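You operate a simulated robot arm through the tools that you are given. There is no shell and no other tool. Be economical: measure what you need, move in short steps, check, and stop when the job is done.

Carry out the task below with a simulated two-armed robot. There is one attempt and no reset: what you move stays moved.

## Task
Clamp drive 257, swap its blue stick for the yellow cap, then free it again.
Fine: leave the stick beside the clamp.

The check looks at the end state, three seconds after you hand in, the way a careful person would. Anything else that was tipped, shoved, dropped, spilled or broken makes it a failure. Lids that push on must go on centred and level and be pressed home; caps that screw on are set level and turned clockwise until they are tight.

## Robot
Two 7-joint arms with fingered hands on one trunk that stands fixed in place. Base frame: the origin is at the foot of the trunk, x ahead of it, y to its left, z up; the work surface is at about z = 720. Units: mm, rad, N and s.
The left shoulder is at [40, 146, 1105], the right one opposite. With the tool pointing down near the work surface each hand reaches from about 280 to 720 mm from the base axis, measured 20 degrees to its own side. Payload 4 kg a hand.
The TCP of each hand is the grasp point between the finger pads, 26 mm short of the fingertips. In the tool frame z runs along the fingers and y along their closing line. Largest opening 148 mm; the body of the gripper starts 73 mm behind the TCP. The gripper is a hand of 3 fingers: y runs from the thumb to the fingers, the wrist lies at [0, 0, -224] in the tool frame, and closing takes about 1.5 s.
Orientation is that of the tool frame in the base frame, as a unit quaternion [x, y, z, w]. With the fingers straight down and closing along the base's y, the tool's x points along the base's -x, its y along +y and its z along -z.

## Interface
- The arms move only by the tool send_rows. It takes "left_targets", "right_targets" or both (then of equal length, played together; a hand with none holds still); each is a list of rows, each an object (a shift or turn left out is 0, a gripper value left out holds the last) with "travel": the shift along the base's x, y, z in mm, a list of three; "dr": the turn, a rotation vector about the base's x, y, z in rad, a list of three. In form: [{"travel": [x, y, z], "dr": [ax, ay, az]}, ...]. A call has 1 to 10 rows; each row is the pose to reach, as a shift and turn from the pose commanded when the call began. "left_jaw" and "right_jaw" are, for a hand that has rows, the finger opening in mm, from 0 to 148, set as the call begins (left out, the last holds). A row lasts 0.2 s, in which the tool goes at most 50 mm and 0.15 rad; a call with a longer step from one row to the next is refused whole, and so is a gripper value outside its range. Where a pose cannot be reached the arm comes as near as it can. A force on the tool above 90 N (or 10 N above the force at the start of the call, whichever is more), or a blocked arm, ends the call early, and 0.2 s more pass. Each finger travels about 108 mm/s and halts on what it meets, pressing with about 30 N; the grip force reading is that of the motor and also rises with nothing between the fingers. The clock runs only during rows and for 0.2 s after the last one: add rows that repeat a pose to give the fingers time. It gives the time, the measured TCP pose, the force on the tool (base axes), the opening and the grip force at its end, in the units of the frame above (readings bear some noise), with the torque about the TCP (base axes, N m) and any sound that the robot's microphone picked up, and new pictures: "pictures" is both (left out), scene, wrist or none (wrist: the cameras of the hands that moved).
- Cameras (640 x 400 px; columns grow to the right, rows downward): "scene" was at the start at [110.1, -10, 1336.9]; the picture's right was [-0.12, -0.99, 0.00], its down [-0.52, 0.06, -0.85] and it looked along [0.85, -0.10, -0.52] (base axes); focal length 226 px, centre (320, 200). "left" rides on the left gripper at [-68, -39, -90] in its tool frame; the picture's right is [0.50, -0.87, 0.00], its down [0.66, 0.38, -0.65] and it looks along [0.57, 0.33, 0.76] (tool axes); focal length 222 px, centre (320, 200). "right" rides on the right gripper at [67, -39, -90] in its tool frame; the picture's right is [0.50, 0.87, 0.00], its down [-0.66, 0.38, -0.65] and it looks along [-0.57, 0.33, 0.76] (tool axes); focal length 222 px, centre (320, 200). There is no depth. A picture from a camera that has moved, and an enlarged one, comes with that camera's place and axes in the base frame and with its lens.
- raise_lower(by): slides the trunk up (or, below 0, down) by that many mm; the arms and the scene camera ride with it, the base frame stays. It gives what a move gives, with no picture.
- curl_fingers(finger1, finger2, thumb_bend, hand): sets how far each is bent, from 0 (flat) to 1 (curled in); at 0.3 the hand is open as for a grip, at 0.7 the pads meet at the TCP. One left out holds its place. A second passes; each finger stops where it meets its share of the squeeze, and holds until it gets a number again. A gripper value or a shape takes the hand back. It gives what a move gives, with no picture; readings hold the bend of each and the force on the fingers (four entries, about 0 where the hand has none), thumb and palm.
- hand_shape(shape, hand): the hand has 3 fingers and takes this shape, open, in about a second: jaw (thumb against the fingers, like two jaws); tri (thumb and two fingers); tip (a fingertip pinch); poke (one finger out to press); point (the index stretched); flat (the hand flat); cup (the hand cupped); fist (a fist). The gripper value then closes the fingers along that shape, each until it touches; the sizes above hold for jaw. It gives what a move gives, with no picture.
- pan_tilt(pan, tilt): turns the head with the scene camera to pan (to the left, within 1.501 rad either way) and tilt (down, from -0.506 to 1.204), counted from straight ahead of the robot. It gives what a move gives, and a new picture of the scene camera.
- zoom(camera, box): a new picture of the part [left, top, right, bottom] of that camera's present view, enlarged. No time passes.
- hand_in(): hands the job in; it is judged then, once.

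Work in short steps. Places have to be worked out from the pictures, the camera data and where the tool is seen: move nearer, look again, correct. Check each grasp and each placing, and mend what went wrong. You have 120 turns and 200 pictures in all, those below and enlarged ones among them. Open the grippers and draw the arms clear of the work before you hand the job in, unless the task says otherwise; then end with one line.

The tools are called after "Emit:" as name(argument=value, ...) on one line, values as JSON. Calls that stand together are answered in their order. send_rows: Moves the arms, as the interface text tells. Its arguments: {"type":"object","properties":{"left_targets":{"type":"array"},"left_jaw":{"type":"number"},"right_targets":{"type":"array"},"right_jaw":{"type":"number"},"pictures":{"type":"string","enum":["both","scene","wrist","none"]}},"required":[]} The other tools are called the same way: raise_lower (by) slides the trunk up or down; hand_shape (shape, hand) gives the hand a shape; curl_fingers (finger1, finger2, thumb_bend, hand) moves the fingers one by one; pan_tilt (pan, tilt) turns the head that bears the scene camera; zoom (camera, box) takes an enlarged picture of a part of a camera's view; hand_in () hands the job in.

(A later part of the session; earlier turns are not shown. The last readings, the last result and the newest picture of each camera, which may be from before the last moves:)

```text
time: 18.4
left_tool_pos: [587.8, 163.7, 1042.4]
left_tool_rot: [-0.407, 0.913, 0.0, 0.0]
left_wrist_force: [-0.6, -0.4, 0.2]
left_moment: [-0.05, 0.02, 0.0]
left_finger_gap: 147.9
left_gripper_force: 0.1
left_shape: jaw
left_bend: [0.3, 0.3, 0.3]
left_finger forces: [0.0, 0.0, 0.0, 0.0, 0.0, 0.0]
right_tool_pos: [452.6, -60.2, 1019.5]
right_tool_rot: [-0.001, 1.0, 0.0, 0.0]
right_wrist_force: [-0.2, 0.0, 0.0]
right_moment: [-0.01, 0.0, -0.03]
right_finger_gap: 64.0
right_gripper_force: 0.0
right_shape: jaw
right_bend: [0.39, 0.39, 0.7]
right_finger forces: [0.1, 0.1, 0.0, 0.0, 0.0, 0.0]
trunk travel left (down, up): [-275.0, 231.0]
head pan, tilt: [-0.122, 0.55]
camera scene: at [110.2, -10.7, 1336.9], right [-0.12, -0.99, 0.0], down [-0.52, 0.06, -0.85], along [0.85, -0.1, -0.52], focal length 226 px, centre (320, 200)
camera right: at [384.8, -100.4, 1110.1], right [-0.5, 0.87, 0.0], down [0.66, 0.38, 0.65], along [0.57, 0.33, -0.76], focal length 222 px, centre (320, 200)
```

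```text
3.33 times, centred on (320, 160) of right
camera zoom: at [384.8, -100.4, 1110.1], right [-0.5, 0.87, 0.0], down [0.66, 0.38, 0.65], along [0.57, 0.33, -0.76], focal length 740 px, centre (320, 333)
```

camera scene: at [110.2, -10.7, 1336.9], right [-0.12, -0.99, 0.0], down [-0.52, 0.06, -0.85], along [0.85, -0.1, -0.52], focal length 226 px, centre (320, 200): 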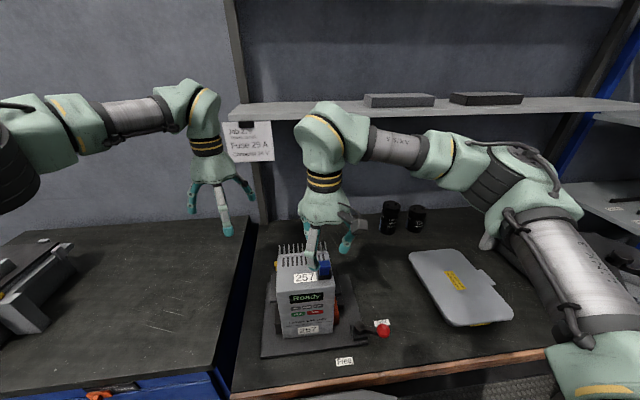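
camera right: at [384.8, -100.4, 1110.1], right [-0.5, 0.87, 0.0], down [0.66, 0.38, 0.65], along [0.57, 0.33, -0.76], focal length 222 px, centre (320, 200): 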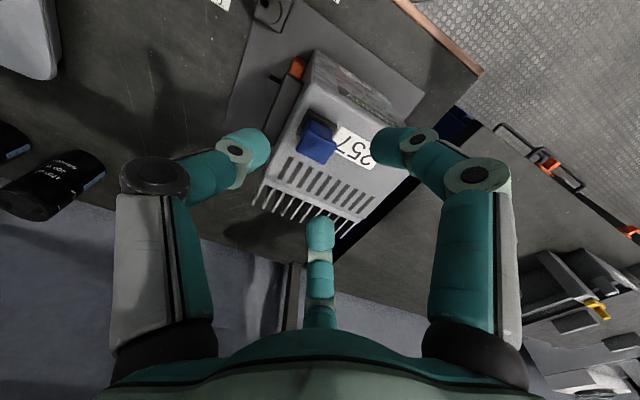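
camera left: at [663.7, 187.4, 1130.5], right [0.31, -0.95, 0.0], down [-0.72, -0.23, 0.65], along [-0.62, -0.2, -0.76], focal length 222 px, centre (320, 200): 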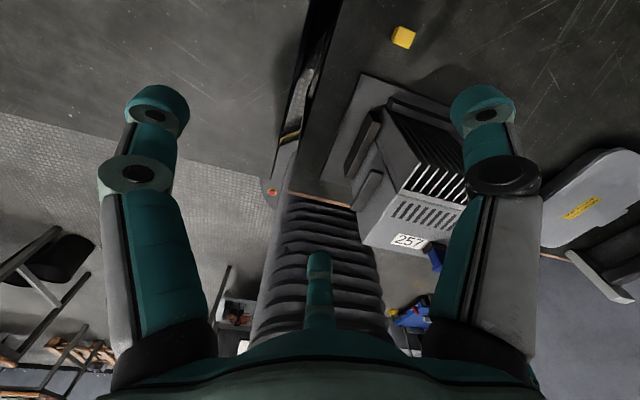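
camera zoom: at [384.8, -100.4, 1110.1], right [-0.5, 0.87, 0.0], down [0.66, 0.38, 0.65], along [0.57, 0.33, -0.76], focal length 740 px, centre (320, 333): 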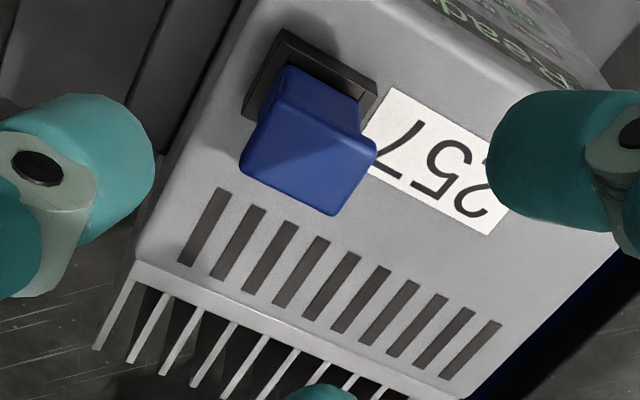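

Stick centre refined to (455.5,-61.5). I lower the open fingers around the head to TCP z≈967, then close.

Emit:
send_rows(right_targets=[{"travel": [3, -1.5, -20]}, {"travel": [3, -1.5, -40]}, {"travel": [3, -1.5, -52]}], pictures="wrist")

Emit:
zoom(camera="right", box=[240, 100, 400, 220])

Emit:
zoom(camera="scene", box=[285, 220, 365, 290])

```text
time: 19.2
left_tool_pos: [587.2, 164.5, 1042.6]
left_tool_rot: [-0.408, 0.913, -0.001, 0.001]
left_wrist_force: [-0.8, 0.8, -0.9]
left_moment: [0.01, -0.03, 0.0]
left_finger_gap: 147.8
left_gripper_force: 0.1
left_shape: jaw
left_bend: [0.3, 0.3, 0.3]
left_finger forces: [0.0, 0.0, 0.0, 0.0, 0.0, 0.1]
right_tool_pos: [456.6, -62.7, 967.6]
right_tool_rot: [-0.001, 1.0, 0.0, 0.0]
right_wrist_force: [-0.5, -0.5, -0.8]
right_moment: [0.01, -0.01, 0.03]
right_finger_gap: 64.1
right_gripper_force: 0.0
right_shape: jaw
right_bend: [0.39, 0.39, 0.7]
right_finger forces: [0.0, 0.0, 0.0, 0.0, 0.0, 0.1]
trunk travel left (down, up): [-275.0, 231.0]
head pan, tilt: [-0.122, 0.55]
camera right: at [388.6, -101.3, 1058.5], right [-0.5, 0.87, 0.0], down [0.66, 0.38, 0.65], along [0.57, 0.33, -0.76], focal length 222 px, centre (320, 200)
```

right: 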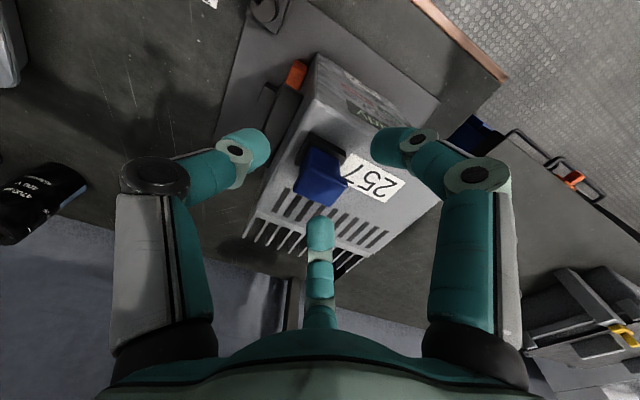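

```text
3.33 times, centred on (320, 160) of right
camera zoom: at [388.6, -101.3, 1058.5], right [-0.5, 0.87, 0.0], down [0.66, 0.38, 0.65], along [0.57, 0.33, -0.76], focal length 740 px, centre (320, 333)
```

zoom: 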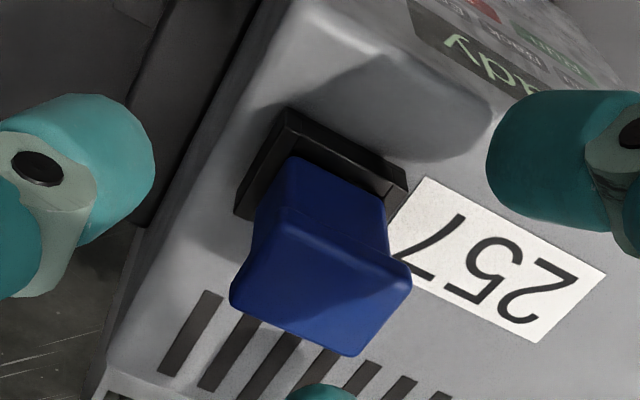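

```text
5.71 times, centred on (325, 255) of scene
camera zoom: at [110.3, -9.7, 1336.9], right [-0.12, -0.99, 0.0], down [-0.52, 0.06, -0.85], along [0.85, -0.1, -0.52], focal length 1290 px, centre (291, -114)
```

zoom: 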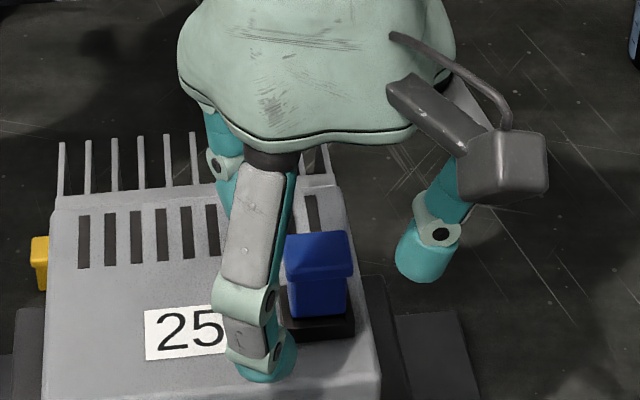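

Well centred. I close the fingers on the head.

Emit:
send_rows(right_targets=[{"travel": [0, -1, -2]}, {"travel": [0, -1, -2]}, {"travel": [0, -1, -2]}, {"travel": [0, -1, -2]}, {"travel": [0, -1, -2]}], right_jaw=5, pictures="wrist")

Emit:
zoom(camera="right", box=[240, 100, 400, 220])

Emit:
zoom(camera="scene", box=[285, 220, 365, 290])

```text
time: 20.4
left_tool_pos: [588.6, 163.1, 1041.7]
left_tool_rot: [-0.407, 0.913, -0.001, -0.001]
left_wrist_force: [0.2, -0.2, 0.2]
left_moment: [0.0, 0.03, 0.05]
left_finger_gap: 148.1
left_gripper_force: 0.1
left_shape: jaw
left_bend: [0.3, 0.3, 0.3]
left_finger forces: [0.1, 0.1, 0.1, 0.1, 0.0, 0.0]
right_tool_pos: [456.2, -62.4, 966.0]
right_tool_rot: [0.0, 1.0, 0.0, -0.001]
right_wrist_force: [-2.9, -3.4, -3.2]
right_moment: [-0.04, 0.05, 0.04]
right_finger_gap: 12.1
right_gripper_force: 29.8
right_shape: jaw
right_bend: [0.73, 0.73, 0.7]
right_finger forces: [24.3, 22.4, 0.0, 0.1, 27.6, 0.0]
trunk travel left (down, up): [-275.0, 231.0]
head pan, tilt: [-0.122, 0.55]
camera right: at [388.6, -102.9, 1056.3], right [-0.5, 0.87, 0.0], down [0.66, 0.38, 0.65], along [0.56, 0.33, -0.76], focal length 222 px, centre (320, 200)
```

right: 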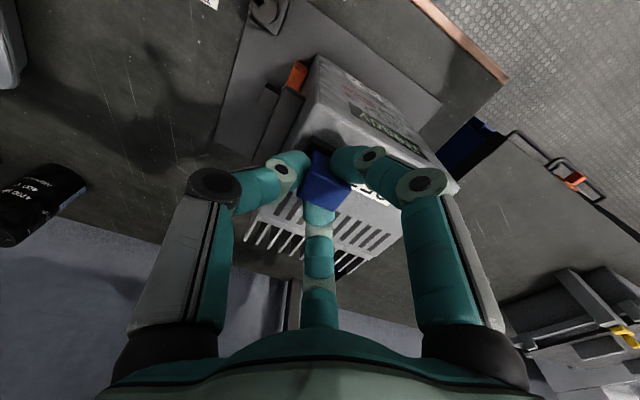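

```text
3.33 times, centred on (320, 160) of right
camera zoom: at [388.6, -102.9, 1056.3], right [-0.5, 0.87, 0.0], down [0.66, 0.38, 0.65], along [0.56, 0.33, -0.76], focal length 740 px, centre (320, 333)
```

zoom: 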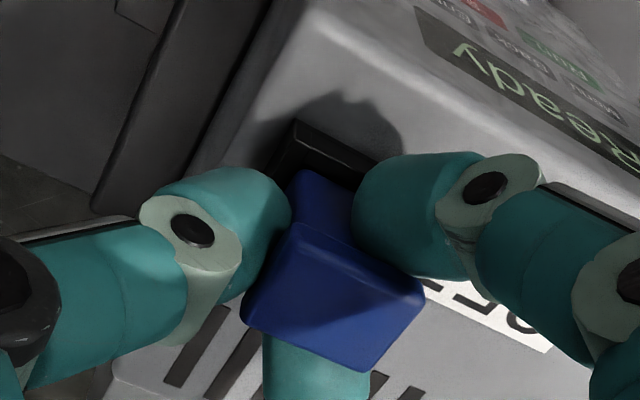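

```text
5.71 times, centred on (325, 255) of scene
camera zoom: at [110.1, -10.3, 1336.9], right [-0.12, -0.99, 0.0], down [-0.52, 0.06, -0.85], along [0.85, -0.1, -0.52], focal length 1290 px, centre (291, -114)
```

zoom: 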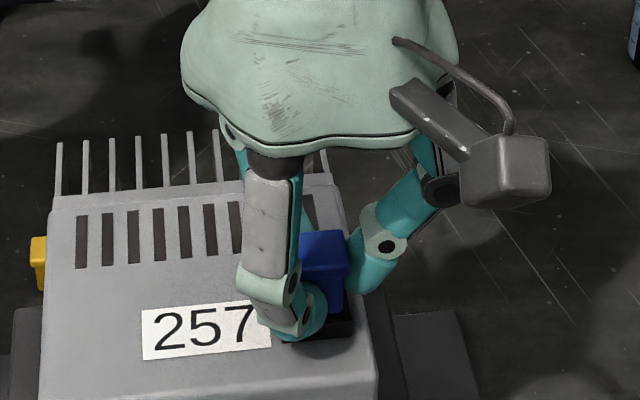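

All three fingers hold the stem below the flange. I pull straight up.

Emit:
send_rows(right_targets=[{"travel": [0, 0, 5]}, {"travel": [0, 0, 12]}, {"travel": [0, 0, 20]}, {"travel": [0, 0, 35]}, {"travel": [0, 0, 60]}], pictures="both")

Emit:
zoom(camera="scene", box=[245, 190, 365, 290])

```text
time: 21.6
left_tool_pos: [588.0, 163.4, 1041.9]
left_tool_rot: [-0.408, 0.913, -0.001, -0.001]
left_wrist_force: [0.3, 0.6, -0.4]
left_moment: [-0.02, -0.04, 0.03]
left_finger_gap: 147.9
left_gripper_force: 0.1
left_shape: jaw
left_bend: [0.3, 0.3, 0.3]
left_finger forces: [0.0, 0.0, 0.0, 0.0, 0.0, 0.0]
right_tool_pos: [455.7, -63.3, 1027.3]
right_tool_rot: [0.0, 1.0, -0.001, -0.002]
right_wrist_force: [0.2, -0.1, 0.5]
right_moment: [0.0, -0.03, -0.01]
right_finger_gap: 12.1
right_gripper_force: 30.0
right_shape: jaw
right_bend: [0.73, 0.73, 0.7]
right_finger forces: [24.7, 24.2, 0.0, 0.0, 27.0, 0.1]
trunk travel left (down, up): [-275.0, 231.0]
head pan, tilt: [-0.122, 0.55]
heard: snap
camera scene: at [109.6, -9.6, 1337.0], right [-0.12, -0.99, 0.0], down [-0.52, 0.06, -0.85], along [0.85, -0.1, -0.52], focal length 226 px, centre (320, 200)
camera right: at [388.8, -103.0, 1117.4], right [-0.5, 0.87, 0.0], down [0.66, 0.38, 0.65], along [0.57, 0.33, -0.76], focal length 222 px, centre (320, 200)
```

scene: 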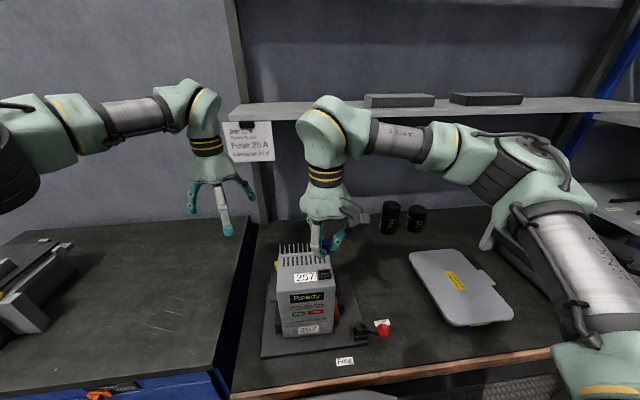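
right: 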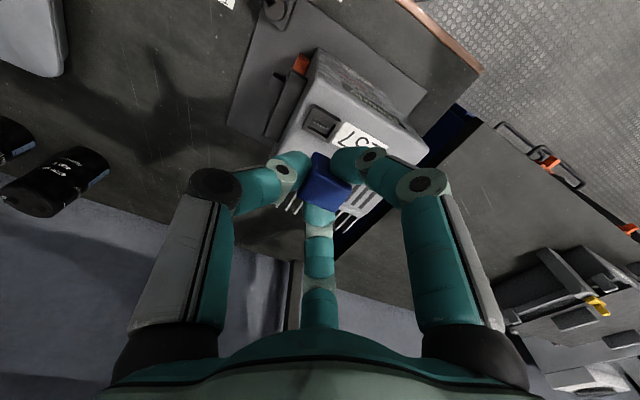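

```text
4.00 times, centred on (305, 240) of scene
camera zoom: at [109.6, -9.6, 1337.0], right [-0.12, -0.99, 0.0], down [-0.52, 0.06, -0.85], along [0.85, -0.1, -0.52], focal length 903 px, centre (380, 40)
```

zoom: 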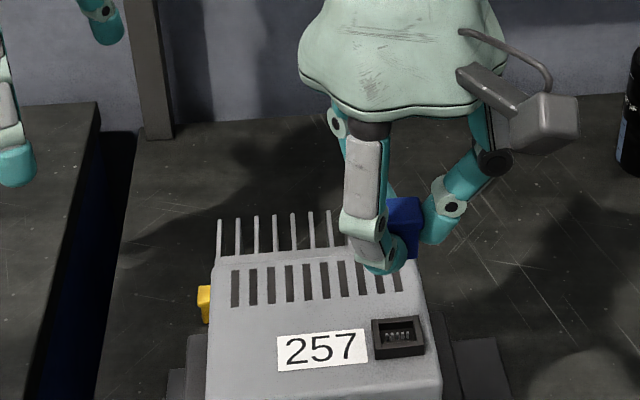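

Snap heard, socket is empty. I carry the stick over to free bench on the right of the clamp, about (530,-260).

Emit:
send_rows(right_targets=[{"travel": [0, -40, 15]}, {"travel": [10, -80, 15]}, {"travel": [30, -120, 0]}, {"travel": [50, -160, -20]}, {"travel": [74, -197, -40]}, {"travel": [74, -197, -85]}, {"travel": [74, -197, -130]}, {"travel": [74, -197, -175]}, {"travel": [74, -197, -215]}], pictures="both")

Emit:
zoom(camera="scene", box=[340, 200, 440, 300])

```text
time: 23.6
left_tool_pos: [588.7, 163.5, 1041.5]
left_tool_rot: [-0.407, 0.914, 0.0, 0.0]
left_wrist_force: [0.5, 0.4, -0.6]
left_moment: [-0.02, 0.01, 0.01]
left_finger_gap: 148.1
left_gripper_force: 0.0
left_shape: jaw
left_bend: [0.3, 0.3, 0.3]
left_finger forces: [0.0, 0.0, 0.1, 0.0, 0.0, 0.0]
right_tool_pos: [531.8, -261.3, 812.2]
right_tool_rot: [0.0, 1.0, 0.001, 0.001]
right_wrist_force: [0.2, -0.3, -0.3]
right_moment: [0.01, -0.01, 0.03]
right_finger_gap: 12.0
right_gripper_force: 30.3
right_shape: jaw
right_bend: [0.73, 0.73, 0.7]
right_finger forces: [24.1, 23.9, 0.1, 0.1, 26.2, 0.1]
trunk travel left (down, up): [-275.0, 231.0]
head pan, tilt: [-0.122, 0.55]
camera scene: at [110.7, -10.3, 1336.9], right [-0.12, -0.99, 0.0], down [-0.52, 0.06, -0.85], along [0.85, -0.1, -0.52], focal length 226 px, centre (320, 200)
camera right: at [463.1, -299.5, 901.8], right [-0.5, 0.87, 0.0], down [0.66, 0.38, 0.65], along [0.57, 0.33, -0.76], focal length 222 px, centre (320, 200)
```

scene: 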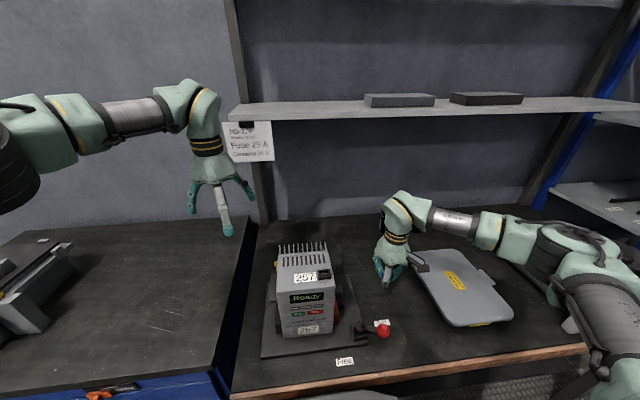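
right: 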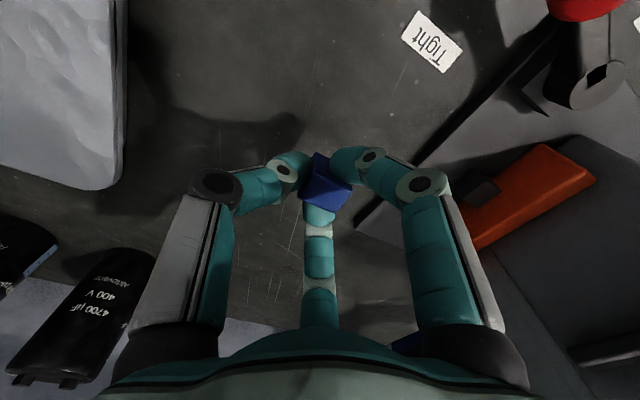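

```text
4.00 times, centred on (390, 250) of scene
camera zoom: at [110.7, -10.3, 1336.9], right [-0.12, -0.99, 0.0], down [-0.52, 0.06, -0.85], along [0.85, -0.1, -0.52], focal length 903 px, centre (40, 0)
```

zoom: 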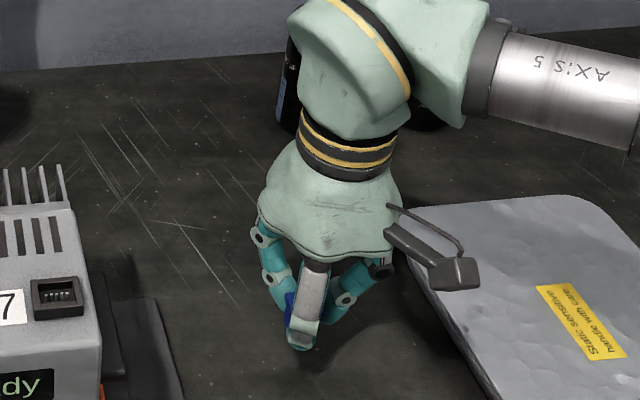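

I lower it gently until contact with the bench.

Emit:
send_rows(right_targets=[{"travel": [0, 0, -25]}, {"travel": [0, 0, -42]}, {"travel": [0, 0, -47]}, {"travel": [0, 0, -51]}, {"travel": [0, 0, -51]}], pictures="none")

Emit:
zoom(camera="scene", box=[360, 220, 440, 300])

```text
time: 24.8
left_tool_pos: [588.1, 162.8, 1042.3]
left_tool_rot: [-0.407, 0.913, -0.001, 0.001]
left_wrist_force: [-1.0, 0.5, 0.1]
left_moment: [-0.03, 0.01, 0.01]
left_finger_gap: 148.0
left_gripper_force: 0.0
left_shape: jaw
left_bend: [0.3, 0.3, 0.3]
left_finger forces: [0.1, 0.0, 0.0, 0.1, 0.0, 0.0]
right_tool_pos: [530.8, -259.6, 760.1]
right_tool_rot: [-0.001, 1.0, 0.0, 0.0]
right_wrist_force: [-0.1, -0.8, -0.4]
right_moment: [0.02, -0.03, -0.03]
right_finger_gap: 11.7
right_gripper_force: 29.8
right_shape: jaw
right_bend: [0.73, 0.73, 0.7]
right_finger forces: [24.3, 23.9, 0.0, 0.0, 26.2, 0.0]
trunk travel left (down, up): [-275.0, 231.0]
head pan, tilt: [-0.122, 0.55]
```

```text
5.00 times, centred on (400, 260) of scene
camera zoom: at [110.1, -9.9, 1337.0], right [-0.12, -0.99, 0.0], down [-0.52, 0.06, -0.85], along [0.85, -0.1, -0.52], focal length 1129 px, centre (-80, -100)
```

zoom: 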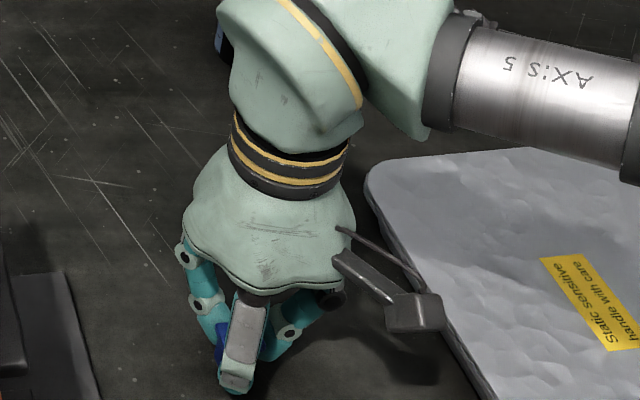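

Emit:
send_rows(right_targets=[{"travel": [0, 0, -3]}, {"travel": [0, 0, -6]}, {"travel": [0, 0, -9]}, {"travel": [0, 0, -12]}, {"travel": [0, 0, -12]}], pictures="none")

```text
time: 26.0
left_tool_pos: [585.7, 164.1, 1043.1]
left_tool_rot: [-0.407, 0.913, -0.002, 0.001]
left_wrist_force: [0.6, -0.3, 0.2]
left_moment: [-0.01, 0.01, 0.01]
left_finger_gap: 148.0
left_gripper_force: 0.0
left_shape: jaw
left_bend: [0.3, 0.3, 0.3]
left_finger forces: [0.0, 0.0, 0.1, 0.0, 0.0, 0.1]
right_tool_pos: [529.7, -260.2, 750.7]
right_tool_rot: [0.0, 1.0, 0.001, 0.004]
right_wrist_force: [1.4, -2.5, 25.5]
right_moment: [-0.01, 0.03, -0.01]
right_finger_gap: 12.9
right_gripper_force: 29.8
right_shape: jaw
right_bend: [0.73, 0.73, 0.69]
right_finger forces: [28.8, 28.5, 0.0, 0.0, 33.5, 0.0]
trunk travel left (down, up): [-275.0, 231.0]
head pan, tilt: [-0.122, 0.55]
```

Contact at TCP ≈ 751. I ease up slightly, open and rise.

Emit:
send_rows(right_targets=[{"travel": [0, 0, 11]}], pictures="none")

Emit:
send_rows(right_targets=[{"travel": [0, 0, 0]}, {"travel": [0, 0, 0]}, {"travel": [0, 0, 0]}, {"travel": [0, 0, 0]}], right_jaw=70, pictures="wrist")

```text
time: 26.4
left_tool_pos: [589.9, 162.8, 1042.2]
left_tool_rot: [-0.407, 0.913, -0.001, 0.0]
left_wrist_force: [0.9, -1.0, -0.3]
left_moment: [-0.02, -0.01, 0.01]
left_finger_gap: 148.1
left_gripper_force: 0.1
left_shape: jaw
left_bend: [0.3, 0.3, 0.3]
left_finger forces: [0.0, 0.0, 0.0, 0.0, 0.0, 0.1]
right_tool_pos: [529.8, -262.4, 756.7]
right_tool_rot: [-0.001, 1.0, 0.0, -0.003]
right_wrist_force: [-0.2, -0.4, 0.0]
right_moment: [-0.02, -0.02, 0.02]
right_finger_gap: 12.8
right_gripper_force: 30.1
right_shape: jaw
right_bend: [0.73, 0.73, 0.7]
right_finger forces: [27.3, 26.0, 0.0, 0.0, 29.2, 0.0]
trunk travel left (down, up): [-275.0, 231.0]
head pan, tilt: [-0.122, 0.55]
```

```text
time: 27.4
left_tool_pos: [588.9, 164.0, 1043.1]
left_tool_rot: [-0.407, 0.913, -0.001, -0.001]
left_wrist_force: [0.2, -0.2, 0.0]
left_moment: [0.0, 0.03, 0.05]
left_finger_gap: 147.9
left_gripper_force: 0.1
left_shape: jaw
left_bend: [0.3, 0.3, 0.3]
left_finger forces: [0.0, 0.1, 0.0, 0.1, 0.0, 0.0]
right_tool_pos: [530.9, -260.6, 760.4]
right_tool_rot: [0.0, 1.0, 0.001, 0.0]
right_wrist_force: [-0.2, 0.2, -0.5]
right_moment: [-0.01, 0.01, 0.0]
right_finger_gap: 69.5
right_gripper_force: 0.0
right_shape: jaw
right_bend: [0.38, 0.38, 0.7]
right_finger forces: [0.0, 0.0, 0.1, 0.0, 0.0, 0.1]
trunk travel left (down, up): [-275.0, 231.0]
head pan, tilt: [-0.122, 0.55]
camera right: at [462.7, -300.7, 850.6], right [-0.5, 0.87, 0.0], down [0.66, 0.38, 0.65], along [0.57, 0.33, -0.76], focal length 222 px, centre (320, 200)
```

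right: 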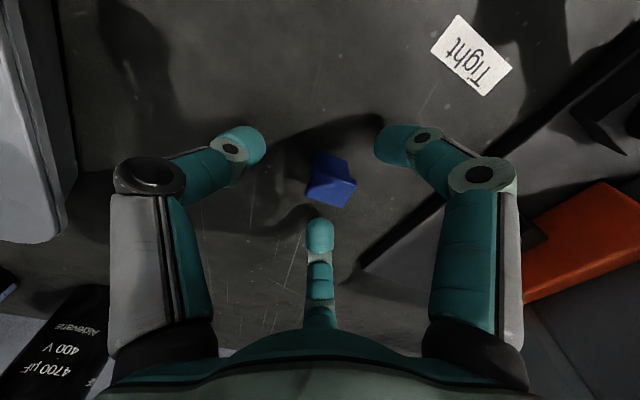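

Emit:
zoom(camera="right", box=[280, 130, 380, 220])

Emit:
send_rows(right_targets=[{"travel": [0, 0, 40]}, {"travel": [0, 0, 80]}, {"travel": [-10, -10, 120]}, {"travel": [-40, -30, 150]}], pictures="both")

Emit:
zoom(camera="right", box=[280, 60, 380, 140])

```text
4.44 times, centred on (330, 175) of right
camera zoom: at [462.7, -300.7, 850.6], right [-0.5, 0.87, 0.0], down [0.66, 0.38, 0.65], along [0.57, 0.33, -0.76], focal length 987 px, centre (276, 311)
```

zoom: 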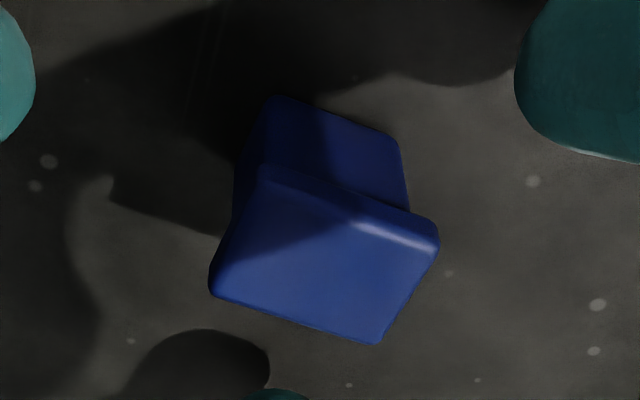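

```text
time: 28.4
left_tool_pos: [586.0, 162.1, 1042.8]
left_tool_rot: [-0.407, 0.913, 0.0, 0.001]
left_wrist_force: [0.2, -0.1, 0.6]
left_moment: [-0.03, -0.01, 0.01]
left_finger_gap: 148.0
left_gripper_force: 0.2
left_shape: jaw
left_bend: [0.3, 0.3, 0.3]
left_finger forces: [0.1, 0.0, 0.0, 0.0, 0.0, 0.0]
right_tool_pos: [490.6, -290.1, 909.9]
right_tool_rot: [-0.001, 1.0, 0.002, 0.0]
right_wrist_force: [0.0, -1.2, 0.8]
right_moment: [0.03, 0.0, 0.02]
right_finger_gap: 69.5
right_gripper_force: 0.1
right_shape: jaw
right_bend: [0.38, 0.38, 0.7]
right_finger forces: [0.0, 0.0, 0.0, 0.0, 0.0, 0.0]
trunk travel left (down, up): [-275.0, 231.0]
head pan, tilt: [-0.122, 0.55]
camera scene: at [108.5, -10.9, 1337.1], right [-0.12, -0.99, 0.0], down [-0.52, 0.06, -0.85], along [0.85, -0.1, -0.52], focal length 226 px, centre (320, 200)
camera right: at [422.0, -329.8, 999.6], right [-0.5, 0.87, 0.0], down [0.65, 0.38, 0.65], along [0.57, 0.33, -0.76], focal length 222 px, centre (320, 200)
```

scene: 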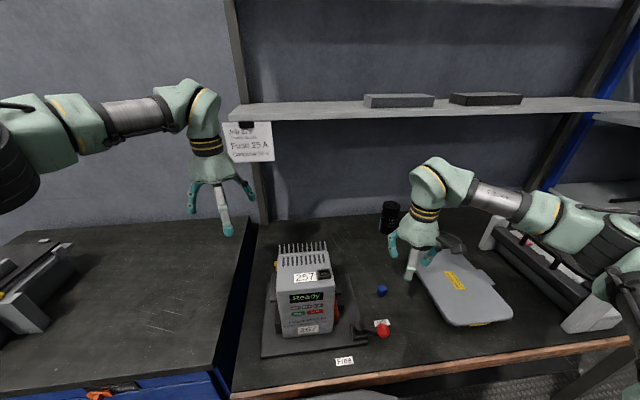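
right: 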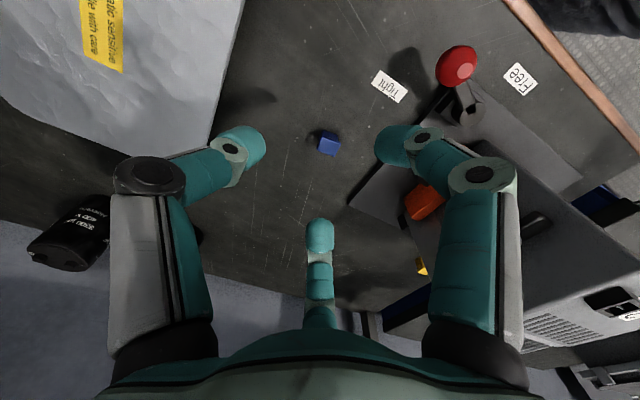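

```text
5.00 times, centred on (330, 100) of right
camera zoom: at [422.0, -329.8, 999.6], right [-0.5, 0.87, 0.0], down [0.65, 0.38, 0.65], along [0.57, 0.33, -0.76], focal length 1111 px, centre (270, 700)
```

zoom: 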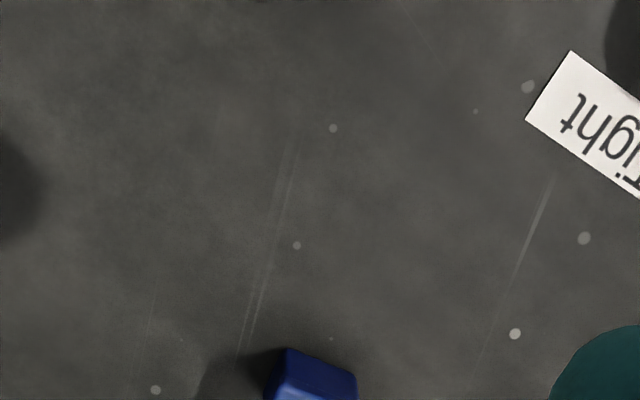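

The stick stands upright beside the clamp. Next the cap: left hand turns to yaw 0 and goes above (670,65); right hand draws back.

Emit:
send_rows(left_targets=[{"travel": [14, -16, 0], "dr": [0, 0, -0.14]}, {"travel": [28, -32, 0], "dr": [0, 0, -0.28]}, {"travel": [42, -48, -20], "dr": [0, 0, -0.42]}, {"travel": [56, -64, -60], "dr": [0, 0, -0.56]}, {"travel": [70, -80, -100], "dr": [0, 0, -0.7]}, {"travel": [82, -98, -140], "dr": [0, 0, -0.84]}], right_targets=[{"travel": [-15, -10, 15]}, {"travel": [-30, -20, 30]}, {"travel": [-45, -30, 45]}, {"travel": [-60, -40, 60]}, {"travel": [-80, -50, 70]}, {"travel": [-100, -60, 80]}], left_jaw=70, pictures="both")

```text
time: 29.8
left_tool_pos: [667.8, 63.1, 904.7]
left_tool_rot: [0.001, 1.0, -0.001, -0.001]
left_wrist_force: [-0.7, 0.2, 0.7]
left_moment: [0.0, -0.01, 0.0]
left_finger_gap: 70.3
left_gripper_force: 0.0
left_shape: jaw
left_bend: [0.37, 0.37, 0.7]
left_finger forces: [0.1, 0.0, 0.0, 0.0, 0.1, 0.0]
left hand out of reach, approached as far as the arm can: row 6
right_tool_pos: [390.6, -351.7, 988.1]
right_tool_rot: [-0.001, 1.0, 0.001, 0.0]
right_wrist_force: [0.4, 0.0, -0.6]
right_moment: [0.03, 0.0, 0.0]
right_finger_gap: 69.2
right_gripper_force: 0.0
right_shape: jaw
right_bend: [0.38, 0.38, 0.7]
right_finger forces: [0.0, 0.1, 0.0, 0.1, 0.0, 0.1]
trunk travel left (down, up): [-275.0, 231.0]
head pan, tilt: [-0.122, 0.55]
camera scene: at [110.1, -12.1, 1336.9], right [-0.12, -0.99, 0.0], down [-0.52, 0.06, -0.85], along [0.85, -0.1, -0.52], focal length 226 px, centre (320, 200)
camera right: at [321.6, -391.6, 1078.4], right [-0.5, 0.86, 0.0], down [0.65, 0.38, 0.65], along [0.57, 0.33, -0.76], focal length 222 px, centre (320, 200)
camera left: at [734.3, 23.3, 993.9], right [-0.5, -0.87, 0.0], down [-0.65, 0.38, 0.65], along [-0.57, 0.33, -0.76], focal length 222 px, centre (320, 200)
```

scene: 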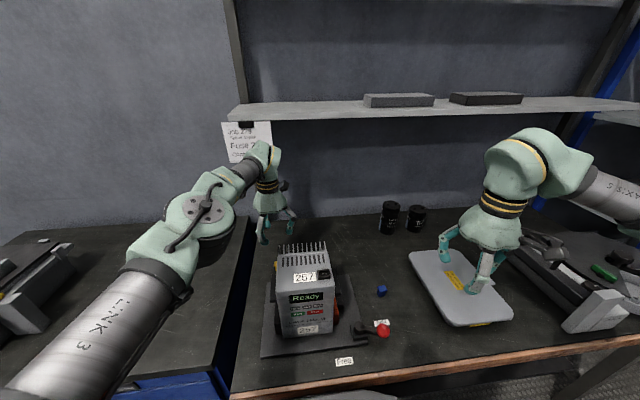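
right: 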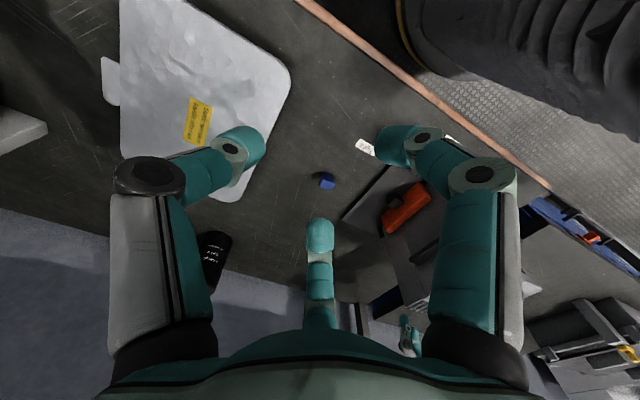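
left: 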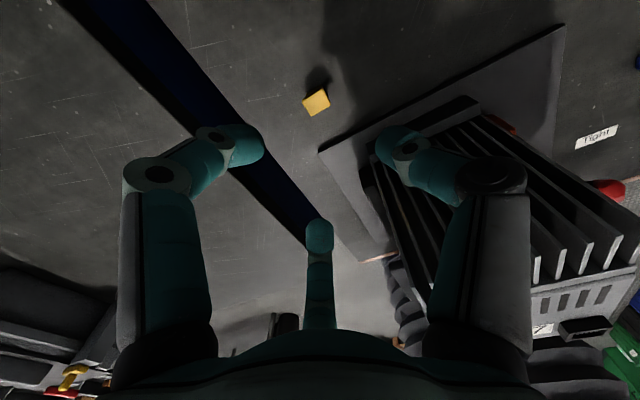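

Emit:
zoom(camera="left", box=[286, 77, 346, 127])

```text
8.00 times, centred on (316, 102) of left
camera zoom: at [734.3, 23.3, 993.9], right [-0.5, -0.87, 0.0], down [-0.65, 0.38, 0.65], along [-0.57, 0.33, -0.76], focal length 1777 px, centre (352, 984)
```

zoom: 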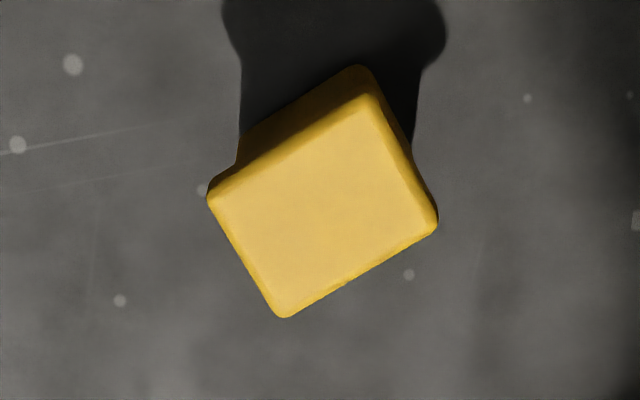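

Cap centre (668.5, 65.3), aligned with axes (19–21 in x, 25 in y). Reach is marginal here, so I lower the trunk by 80 to bring the shoulder level with the wrist.

Emit:
raise_lower(by=-80)

Emit:
zoom(camera="left", box=[220, 50, 420, 210])

Emit:
zoom(camera="scene", box=[100, 80, 420, 380])

```text
time: 31.0
left_tool_pos: [667.7, 64.3, 824.5]
left_tool_rot: [0.0, 1.0, -0.001, 0.0]
left_wrist_force: [-0.7, -0.7, -0.2]
left_moment: [0.03, 0.0, -0.03]
left_finger_gap: 70.3
left_gripper_force: 0.0
left_shape: jaw
left_bend: [0.37, 0.37, 0.7]
left_finger forces: [0.1, 0.0, 0.1, 0.0, 0.0, 0.0]
right_tool_pos: [389.4, -350.5, 908.8]
right_tool_rot: [0.0, 1.0, 0.0, 0.0]
right_wrist_force: [0.8, 0.6, 0.1]
right_moment: [-0.03, 0.0, 0.0]
right_finger_gap: 69.4
right_gripper_force: 0.0
right_shape: jaw
right_bend: [0.38, 0.38, 0.7]
right_finger forces: [0.0, 0.1, 0.1, 0.0, 0.1, 0.0]
trunk travel left (down, up): [-195.0, 311.0]
head pan, tilt: [-0.122, 0.55]
```

```text
2.50 times, centred on (320, 130) of left
camera zoom: at [734.3, 25.4, 915.2], right [-0.5, -0.87, 0.0], down [-0.66, 0.38, 0.65], along [-0.57, 0.33, -0.76], focal length 555 px, centre (320, 375)
```

zoom: 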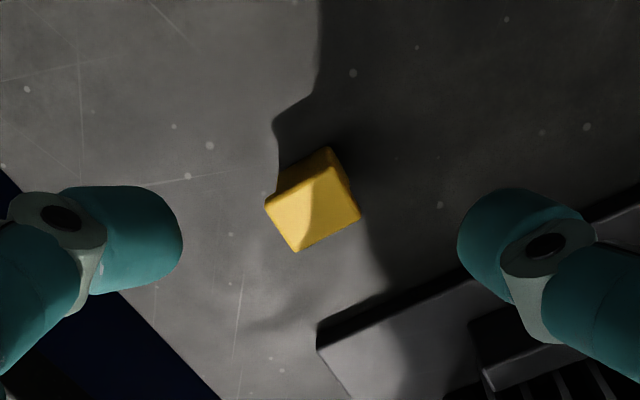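

```text
1.33 times, centred on (260, 230) of scene
camera zoom: at [109.9, -9.8, 1257.6], right [-0.12, -0.99, 0.0], down [-0.52, 0.06, -0.85], along [0.85, -0.1, -0.52], focal length 301 px, centre (400, 160)
```

zoom: 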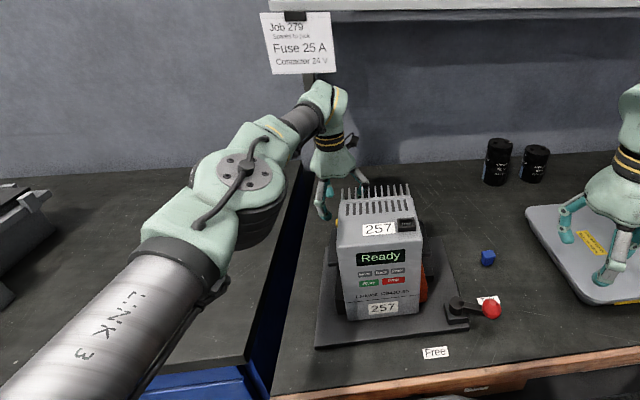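

Plate's rear corner is at about (614,96), so I narrow the opening to 46 before descending, and stop at TCP 772 for a check.

Emit:
send_rows(left_targets=[{"travel": [1, 1, 0]}, {"travel": [1, 1, -20]}, {"travel": [1, 1, -40]}, {"travel": [1, 1, -52]}, {"travel": [1, 1, -52]}], left_jaw=46, pictures="wrist")

Emit:
zoom(camera="left", box=[220, 80, 420, 240])

```text
time: 32.2
left_tool_pos: [666.7, 64.6, 771.6]
left_tool_rot: [0.0, 1.0, -0.001, -0.001]
left_wrist_force: [-0.2, 0.0, 0.0]
left_moment: [-0.02, 0.05, 0.0]
left_finger_gap: 46.6
left_gripper_force: 0.0
left_shape: jaw
left_bend: [0.77, 0.77, 0.7]
left_finger forces: [0.0, 0.1, 0.1, 0.1, 0.1, 0.0]
right_tool_pos: [389.7, -349.5, 908.4]
right_tool_rot: [-0.001, 1.0, 0.0, 0.0]
right_wrist_force: [-0.9, 0.9, -0.7]
right_moment: [0.01, 0.0, -0.01]
right_finger_gap: 69.6
right_gripper_force: 0.0
right_shape: jaw
right_bend: [0.38, 0.38, 0.7]
right_finger forces: [0.0, 0.0, 0.1, 0.1, 0.0, 0.1]
trunk travel left (down, up): [-195.0, 311.0]
head pan, tilt: [-0.122, 0.55]
camera left: at [734.7, 25.8, 862.1], right [-0.5, -0.87, 0.0], down [-0.66, 0.38, 0.65], along [-0.57, 0.33, -0.76], focal length 222 px, centre (320, 200)
```

left: 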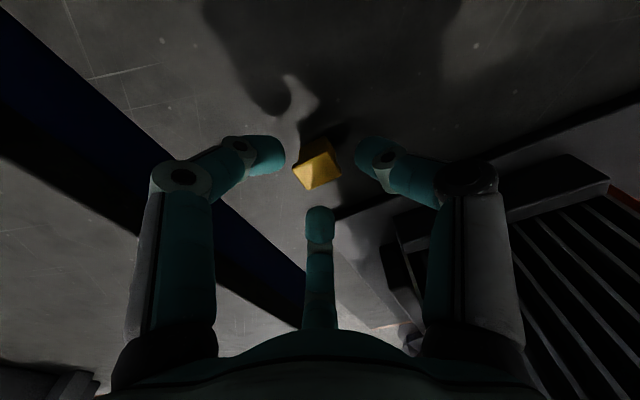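

```text
2.50 times, centred on (320, 160) of left
camera zoom: at [734.7, 25.8, 862.1], right [-0.5, -0.87, 0.0], down [-0.66, 0.38, 0.65], along [-0.57, 0.33, -0.76], focal length 555 px, centre (320, 300)
```

zoom: 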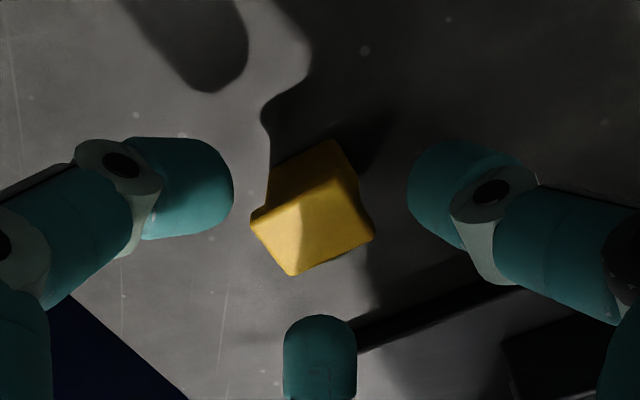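

Centred within ~2 mm. I lower to TCP≈754 and close.

Emit:
send_rows(left_targets=[{"travel": [2, 0.5, -8]}, {"travel": [2, 0.5, -17]}], pictures="none")

Emit:
send_rows(left_targets=[{"travel": [0, 0, 0]}, {"travel": [0, 0, 0]}, {"travel": [0, 0, 0]}, {"travel": [0, 0, 0]}], left_jaw=5, pictures="wrist")

Emit:
zoom(camera="left", box=[240, 100, 400, 220])

```text
time: 32.8
left_tool_pos: [666.8, 64.0, 757.4]
left_tool_rot: [0.0, 1.0, -0.001, 0.0]
left_wrist_force: [0.0, 0.2, -0.3]
left_moment: [0.02, 0.0, 0.01]
left_finger_gap: 46.3
left_gripper_force: 0.0
left_shape: jaw
left_bend: [0.77, 0.77, 0.7]
left_finger forces: [0.0, 0.0, 0.0, 0.0, 0.0, 0.1]
left hand out of reach, approached as far as the arm can: row 1, 2
right_tool_pos: [390.2, -349.0, 907.8]
right_tool_rot: [0.0, 1.0, 0.0, 0.0]
right_wrist_force: [0.7, -0.3, -0.5]
right_moment: [-0.02, -0.01, 0.01]
right_finger_gap: 69.6
right_gripper_force: 0.1
right_shape: jaw
right_bend: [0.38, 0.38, 0.7]
right_finger forces: [0.0, 0.0, 0.1, 0.0, 0.1, 0.0]
trunk travel left (down, up): [-195.0, 311.0]
head pan, tilt: [-0.122, 0.55]
```

```text
time: 33.8
left_tool_pos: [667.5, 64.6, 757.4]
left_tool_rot: [0.0, 1.0, -0.002, 0.0]
left_wrist_force: [-0.5, -0.6, 0.9]
left_moment: [0.03, -0.01, -0.02]
left_finger_gap: 14.1
left_gripper_force: 29.8
left_shape: jaw
left_bend: [0.73, 0.73, 0.69]
left_finger forces: [23.5, 23.3, 0.0, 0.0, 26.0, 0.0]
right_tool_pos: [390.5, -349.3, 909.5]
right_tool_rot: [0.001, 1.0, 0.001, 0.0]
right_wrist_force: [0.1, 0.5, 0.1]
right_moment: [-0.01, 0.03, -0.03]
right_finger_gap: 69.6
right_gripper_force: 0.1
right_shape: jaw
right_bend: [0.38, 0.38, 0.7]
right_finger forces: [0.0, 0.1, 0.0, 0.0, 0.0, 0.0]
trunk travel left (down, up): [-195.0, 311.0]
head pan, tilt: [-0.122, 0.55]
camera left: at [733.8, 25.6, 846.9], right [-0.5, -0.87, 0.0], down [-0.66, 0.38, 0.65], along [-0.57, 0.33, -0.76], focal length 222 px, centre (320, 200)
```

left: 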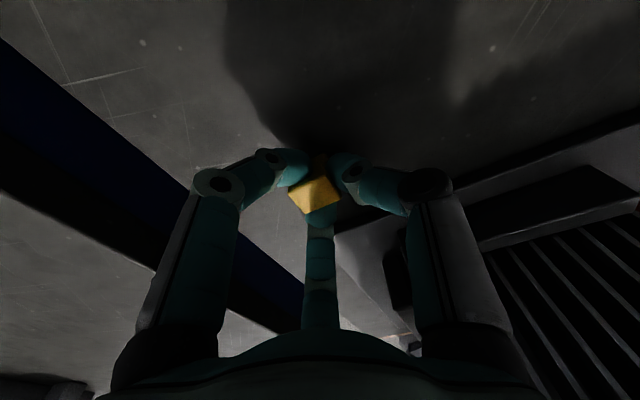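

```text
3.33 times, centred on (320, 160) of left
camera zoom: at [733.8, 25.6, 846.9], right [-0.5, -0.87, 0.0], down [-0.66, 0.38, 0.65], along [-0.57, 0.33, -0.76], focal length 740 px, centre (320, 333)
```

zoom: 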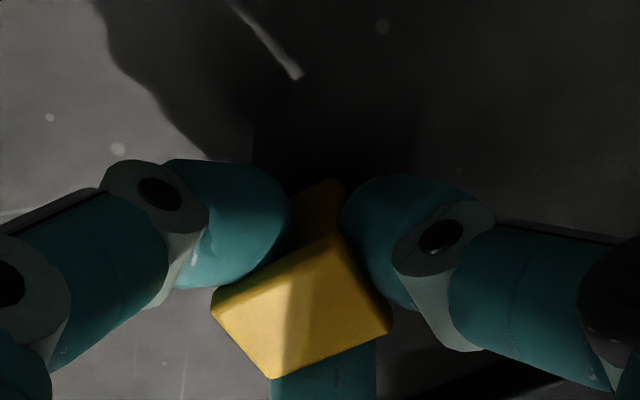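

Cap held by all three fingers just like the stick was. I lift it by raising the trunk, which keeps the arm's reach.

Emit:
raise_lower(by=80)

Emit:
raise_lower(by=160)

Emit:
zoom(camera="left", box=[240, 100, 400, 220])

Emit:
zoom(camera="scene", box=[160, 130, 440, 380])

```text
time: 34.9
left_tool_pos: [666.0, 65.5, 835.8]
left_tool_rot: [0.0, 1.0, 0.0, 0.0]
left_wrist_force: [0.2, 0.5, 0.2]
left_moment: [-0.02, -0.03, -0.03]
left_finger_gap: 13.9
left_gripper_force: 29.5
left_shape: jaw
left_bend: [0.73, 0.73, 0.69]
left_finger forces: [23.4, 23.5, 0.0, 0.0, 25.9, 0.0]
right_tool_pos: [390.2, -349.3, 987.6]
right_tool_rot: [0.0, 1.0, 0.0, -0.001]
right_wrist_force: [0.2, -0.5, -0.1]
right_moment: [0.0, 0.01, 0.0]
right_finger_gap: 69.3
right_gripper_force: 0.0
right_shape: jaw
right_bend: [0.38, 0.38, 0.7]
right_finger forces: [0.0, 0.0, 0.0, 0.1, 0.1, 0.1]
trunk travel left (down, up): [-275.0, 231.0]
head pan, tilt: [-0.122, 0.55]
```

```text
time: 36.8
left_tool_pos: [665.8, 64.3, 997.6]
left_tool_rot: [-0.001, 1.0, 0.0, 0.001]
left_wrist_force: [-0.1, -0.2, 0.2]
left_moment: [-0.04, -0.01, 0.03]
left_finger_gap: 13.7
left_gripper_force: 30.1
left_shape: jaw
left_bend: [0.73, 0.73, 0.69]
left_finger forces: [23.5, 23.4, 0.0, 0.0, 25.9, 0.0]
right_tool_pos: [390.6, -351.2, 1148.0]
right_tool_rot: [0.001, 1.0, 0.0, -0.001]
right_wrist_force: [0.3, 0.1, 0.2]
right_moment: [0.03, 0.01, 0.02]
right_finger_gap: 69.5
right_gripper_force: 0.0
right_shape: jaw
right_bend: [0.38, 0.38, 0.7]
right_finger forces: [0.1, 0.1, 0.1, 0.0, 0.0, 0.0]
trunk travel left (down, up): [-435.0, 71.0]
head pan, tilt: [-0.122, 0.55]
```

```text
3.33 times, centred on (320, 160) of left
camera zoom: at [733.9, 25.5, 1086.4], right [-0.5, -0.87, 0.0], down [-0.66, 0.38, 0.65], along [-0.57, 0.33, -0.76], focal length 740 px, centre (320, 333)
```

zoom: 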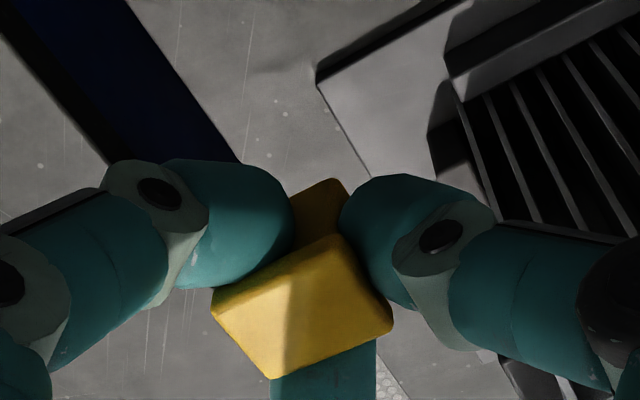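

```text
1.60 times, centred on (300, 255) of scene
camera zoom: at [110.3, -10.1, 1497.3], right [-0.12, -0.99, 0.0], down [-0.52, 0.06, -0.85], along [0.85, -0.1, -0.52], focal length 361 px, centre (352, 112)
```

zoom: 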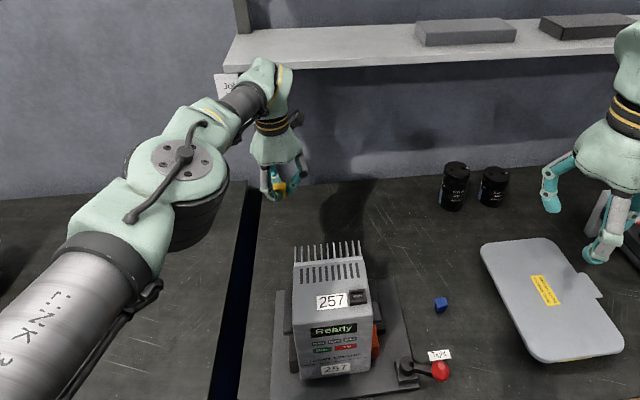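

Cap is square in the grip, axis-aligned. I carry it over the drive to hover above the socket at (456,-65), z≈1030.

Emit:
send_rows(left_targets=[{"travel": [-20, -5, 32]}, {"travel": [-55, -25, 32]}, {"travel": [-90, -45, 32]}, {"travel": [-125, -70, 32]}, {"travel": [-160, -95, 32]}, {"travel": [-190, -115, 32]}, {"travel": [-210, -130, 32]}], pictures="both")

Emit:
zoom(camera="left", box=[240, 80, 400, 220])

Emit:
zoom(camera="scene", box=[260, 190, 380, 290])

```text
time: 38.4
left_tool_pos: [456.8, -65.8, 1028.6]
left_tool_rot: [0.0, 1.0, -0.001, 0.001]
left_wrist_force: [0.1, 0.2, 0.2]
left_moment: [-0.05, -0.02, -0.02]
left_finger_gap: 13.5
left_gripper_force: 29.8
left_shape: jaw
left_bend: [0.73, 0.73, 0.69]
left_finger forces: [23.6, 23.3, 0.0, 0.0, 25.7, 0.1]
right_tool_pos: [389.1, -351.3, 1147.6]
right_tool_rot: [0.0, 1.0, 0.0, 0.0]
right_wrist_force: [0.1, -0.2, 0.4]
right_moment: [-0.01, -0.01, 0.02]
right_finger_gap: 69.5
right_gripper_force: 0.1
right_shape: jaw
right_bend: [0.38, 0.38, 0.7]
right_finger forces: [0.0, 0.0, 0.0, 0.0, 0.1, 0.0]
trunk travel left (down, up): [-435.0, 71.0]
head pan, tilt: [-0.122, 0.55]
camera scene: at [109.7, -10.4, 1497.2], right [-0.12, -0.99, 0.0], down [-0.52, 0.06, -0.85], along [0.85, -0.1, -0.52], focal length 226 px, centre (320, 200)
camera left: at [522.8, -104.7, 1119.1], right [-0.5, -0.87, 0.0], down [-0.66, 0.38, 0.65], along [-0.57, 0.33, -0.76], focal length 222 px, centre (320, 200)
```

scene: 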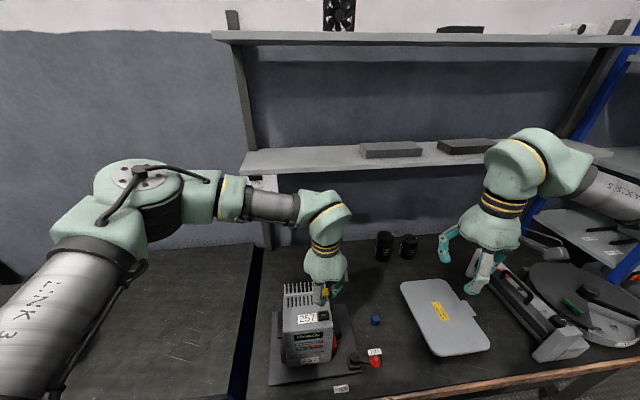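
left: 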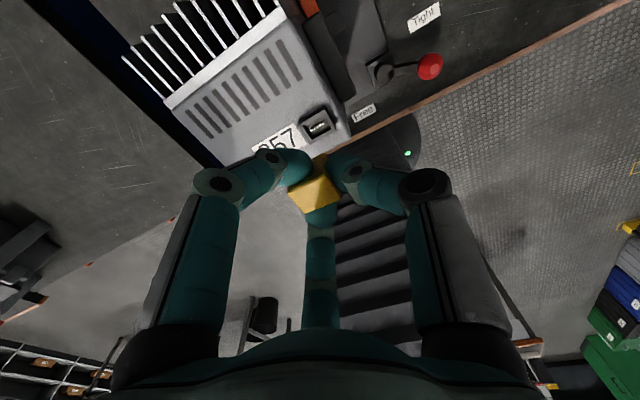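

```text
2.86 times, centred on (320, 150) of left
camera zoom: at [522.8, -104.7, 1119.1], right [-0.5, -0.87, 0.0], down [-0.66, 0.38, 0.65], along [-0.57, 0.33, -0.76], focal length 635 px, centre (320, 343)
```

zoom: 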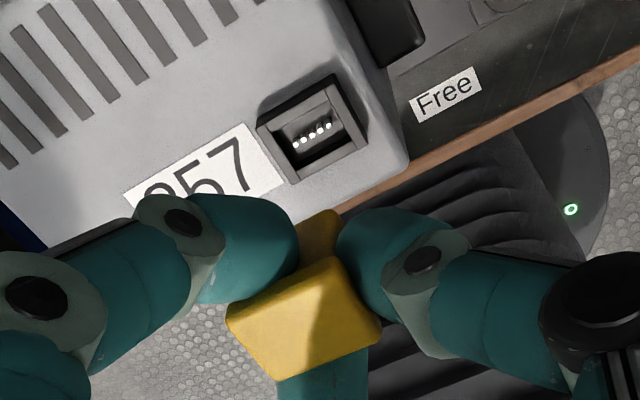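

```text
4.00 times, centred on (320, 240) of scene
camera zoom: at [109.7, -10.4, 1497.2], right [-0.12, -0.99, 0.0], down [-0.52, 0.06, -0.85], along [0.85, -0.1, -0.52], focal length 903 px, centre (320, 40)
```

zoom: 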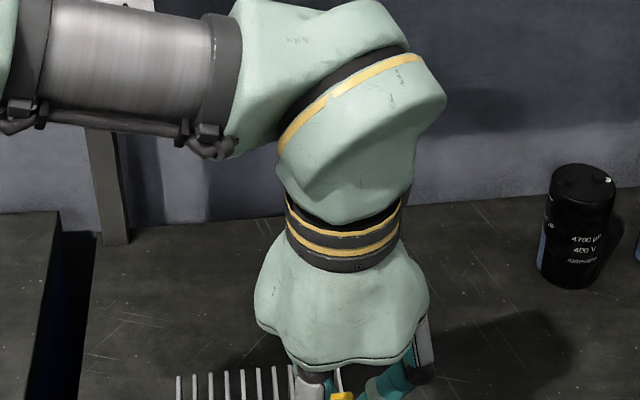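

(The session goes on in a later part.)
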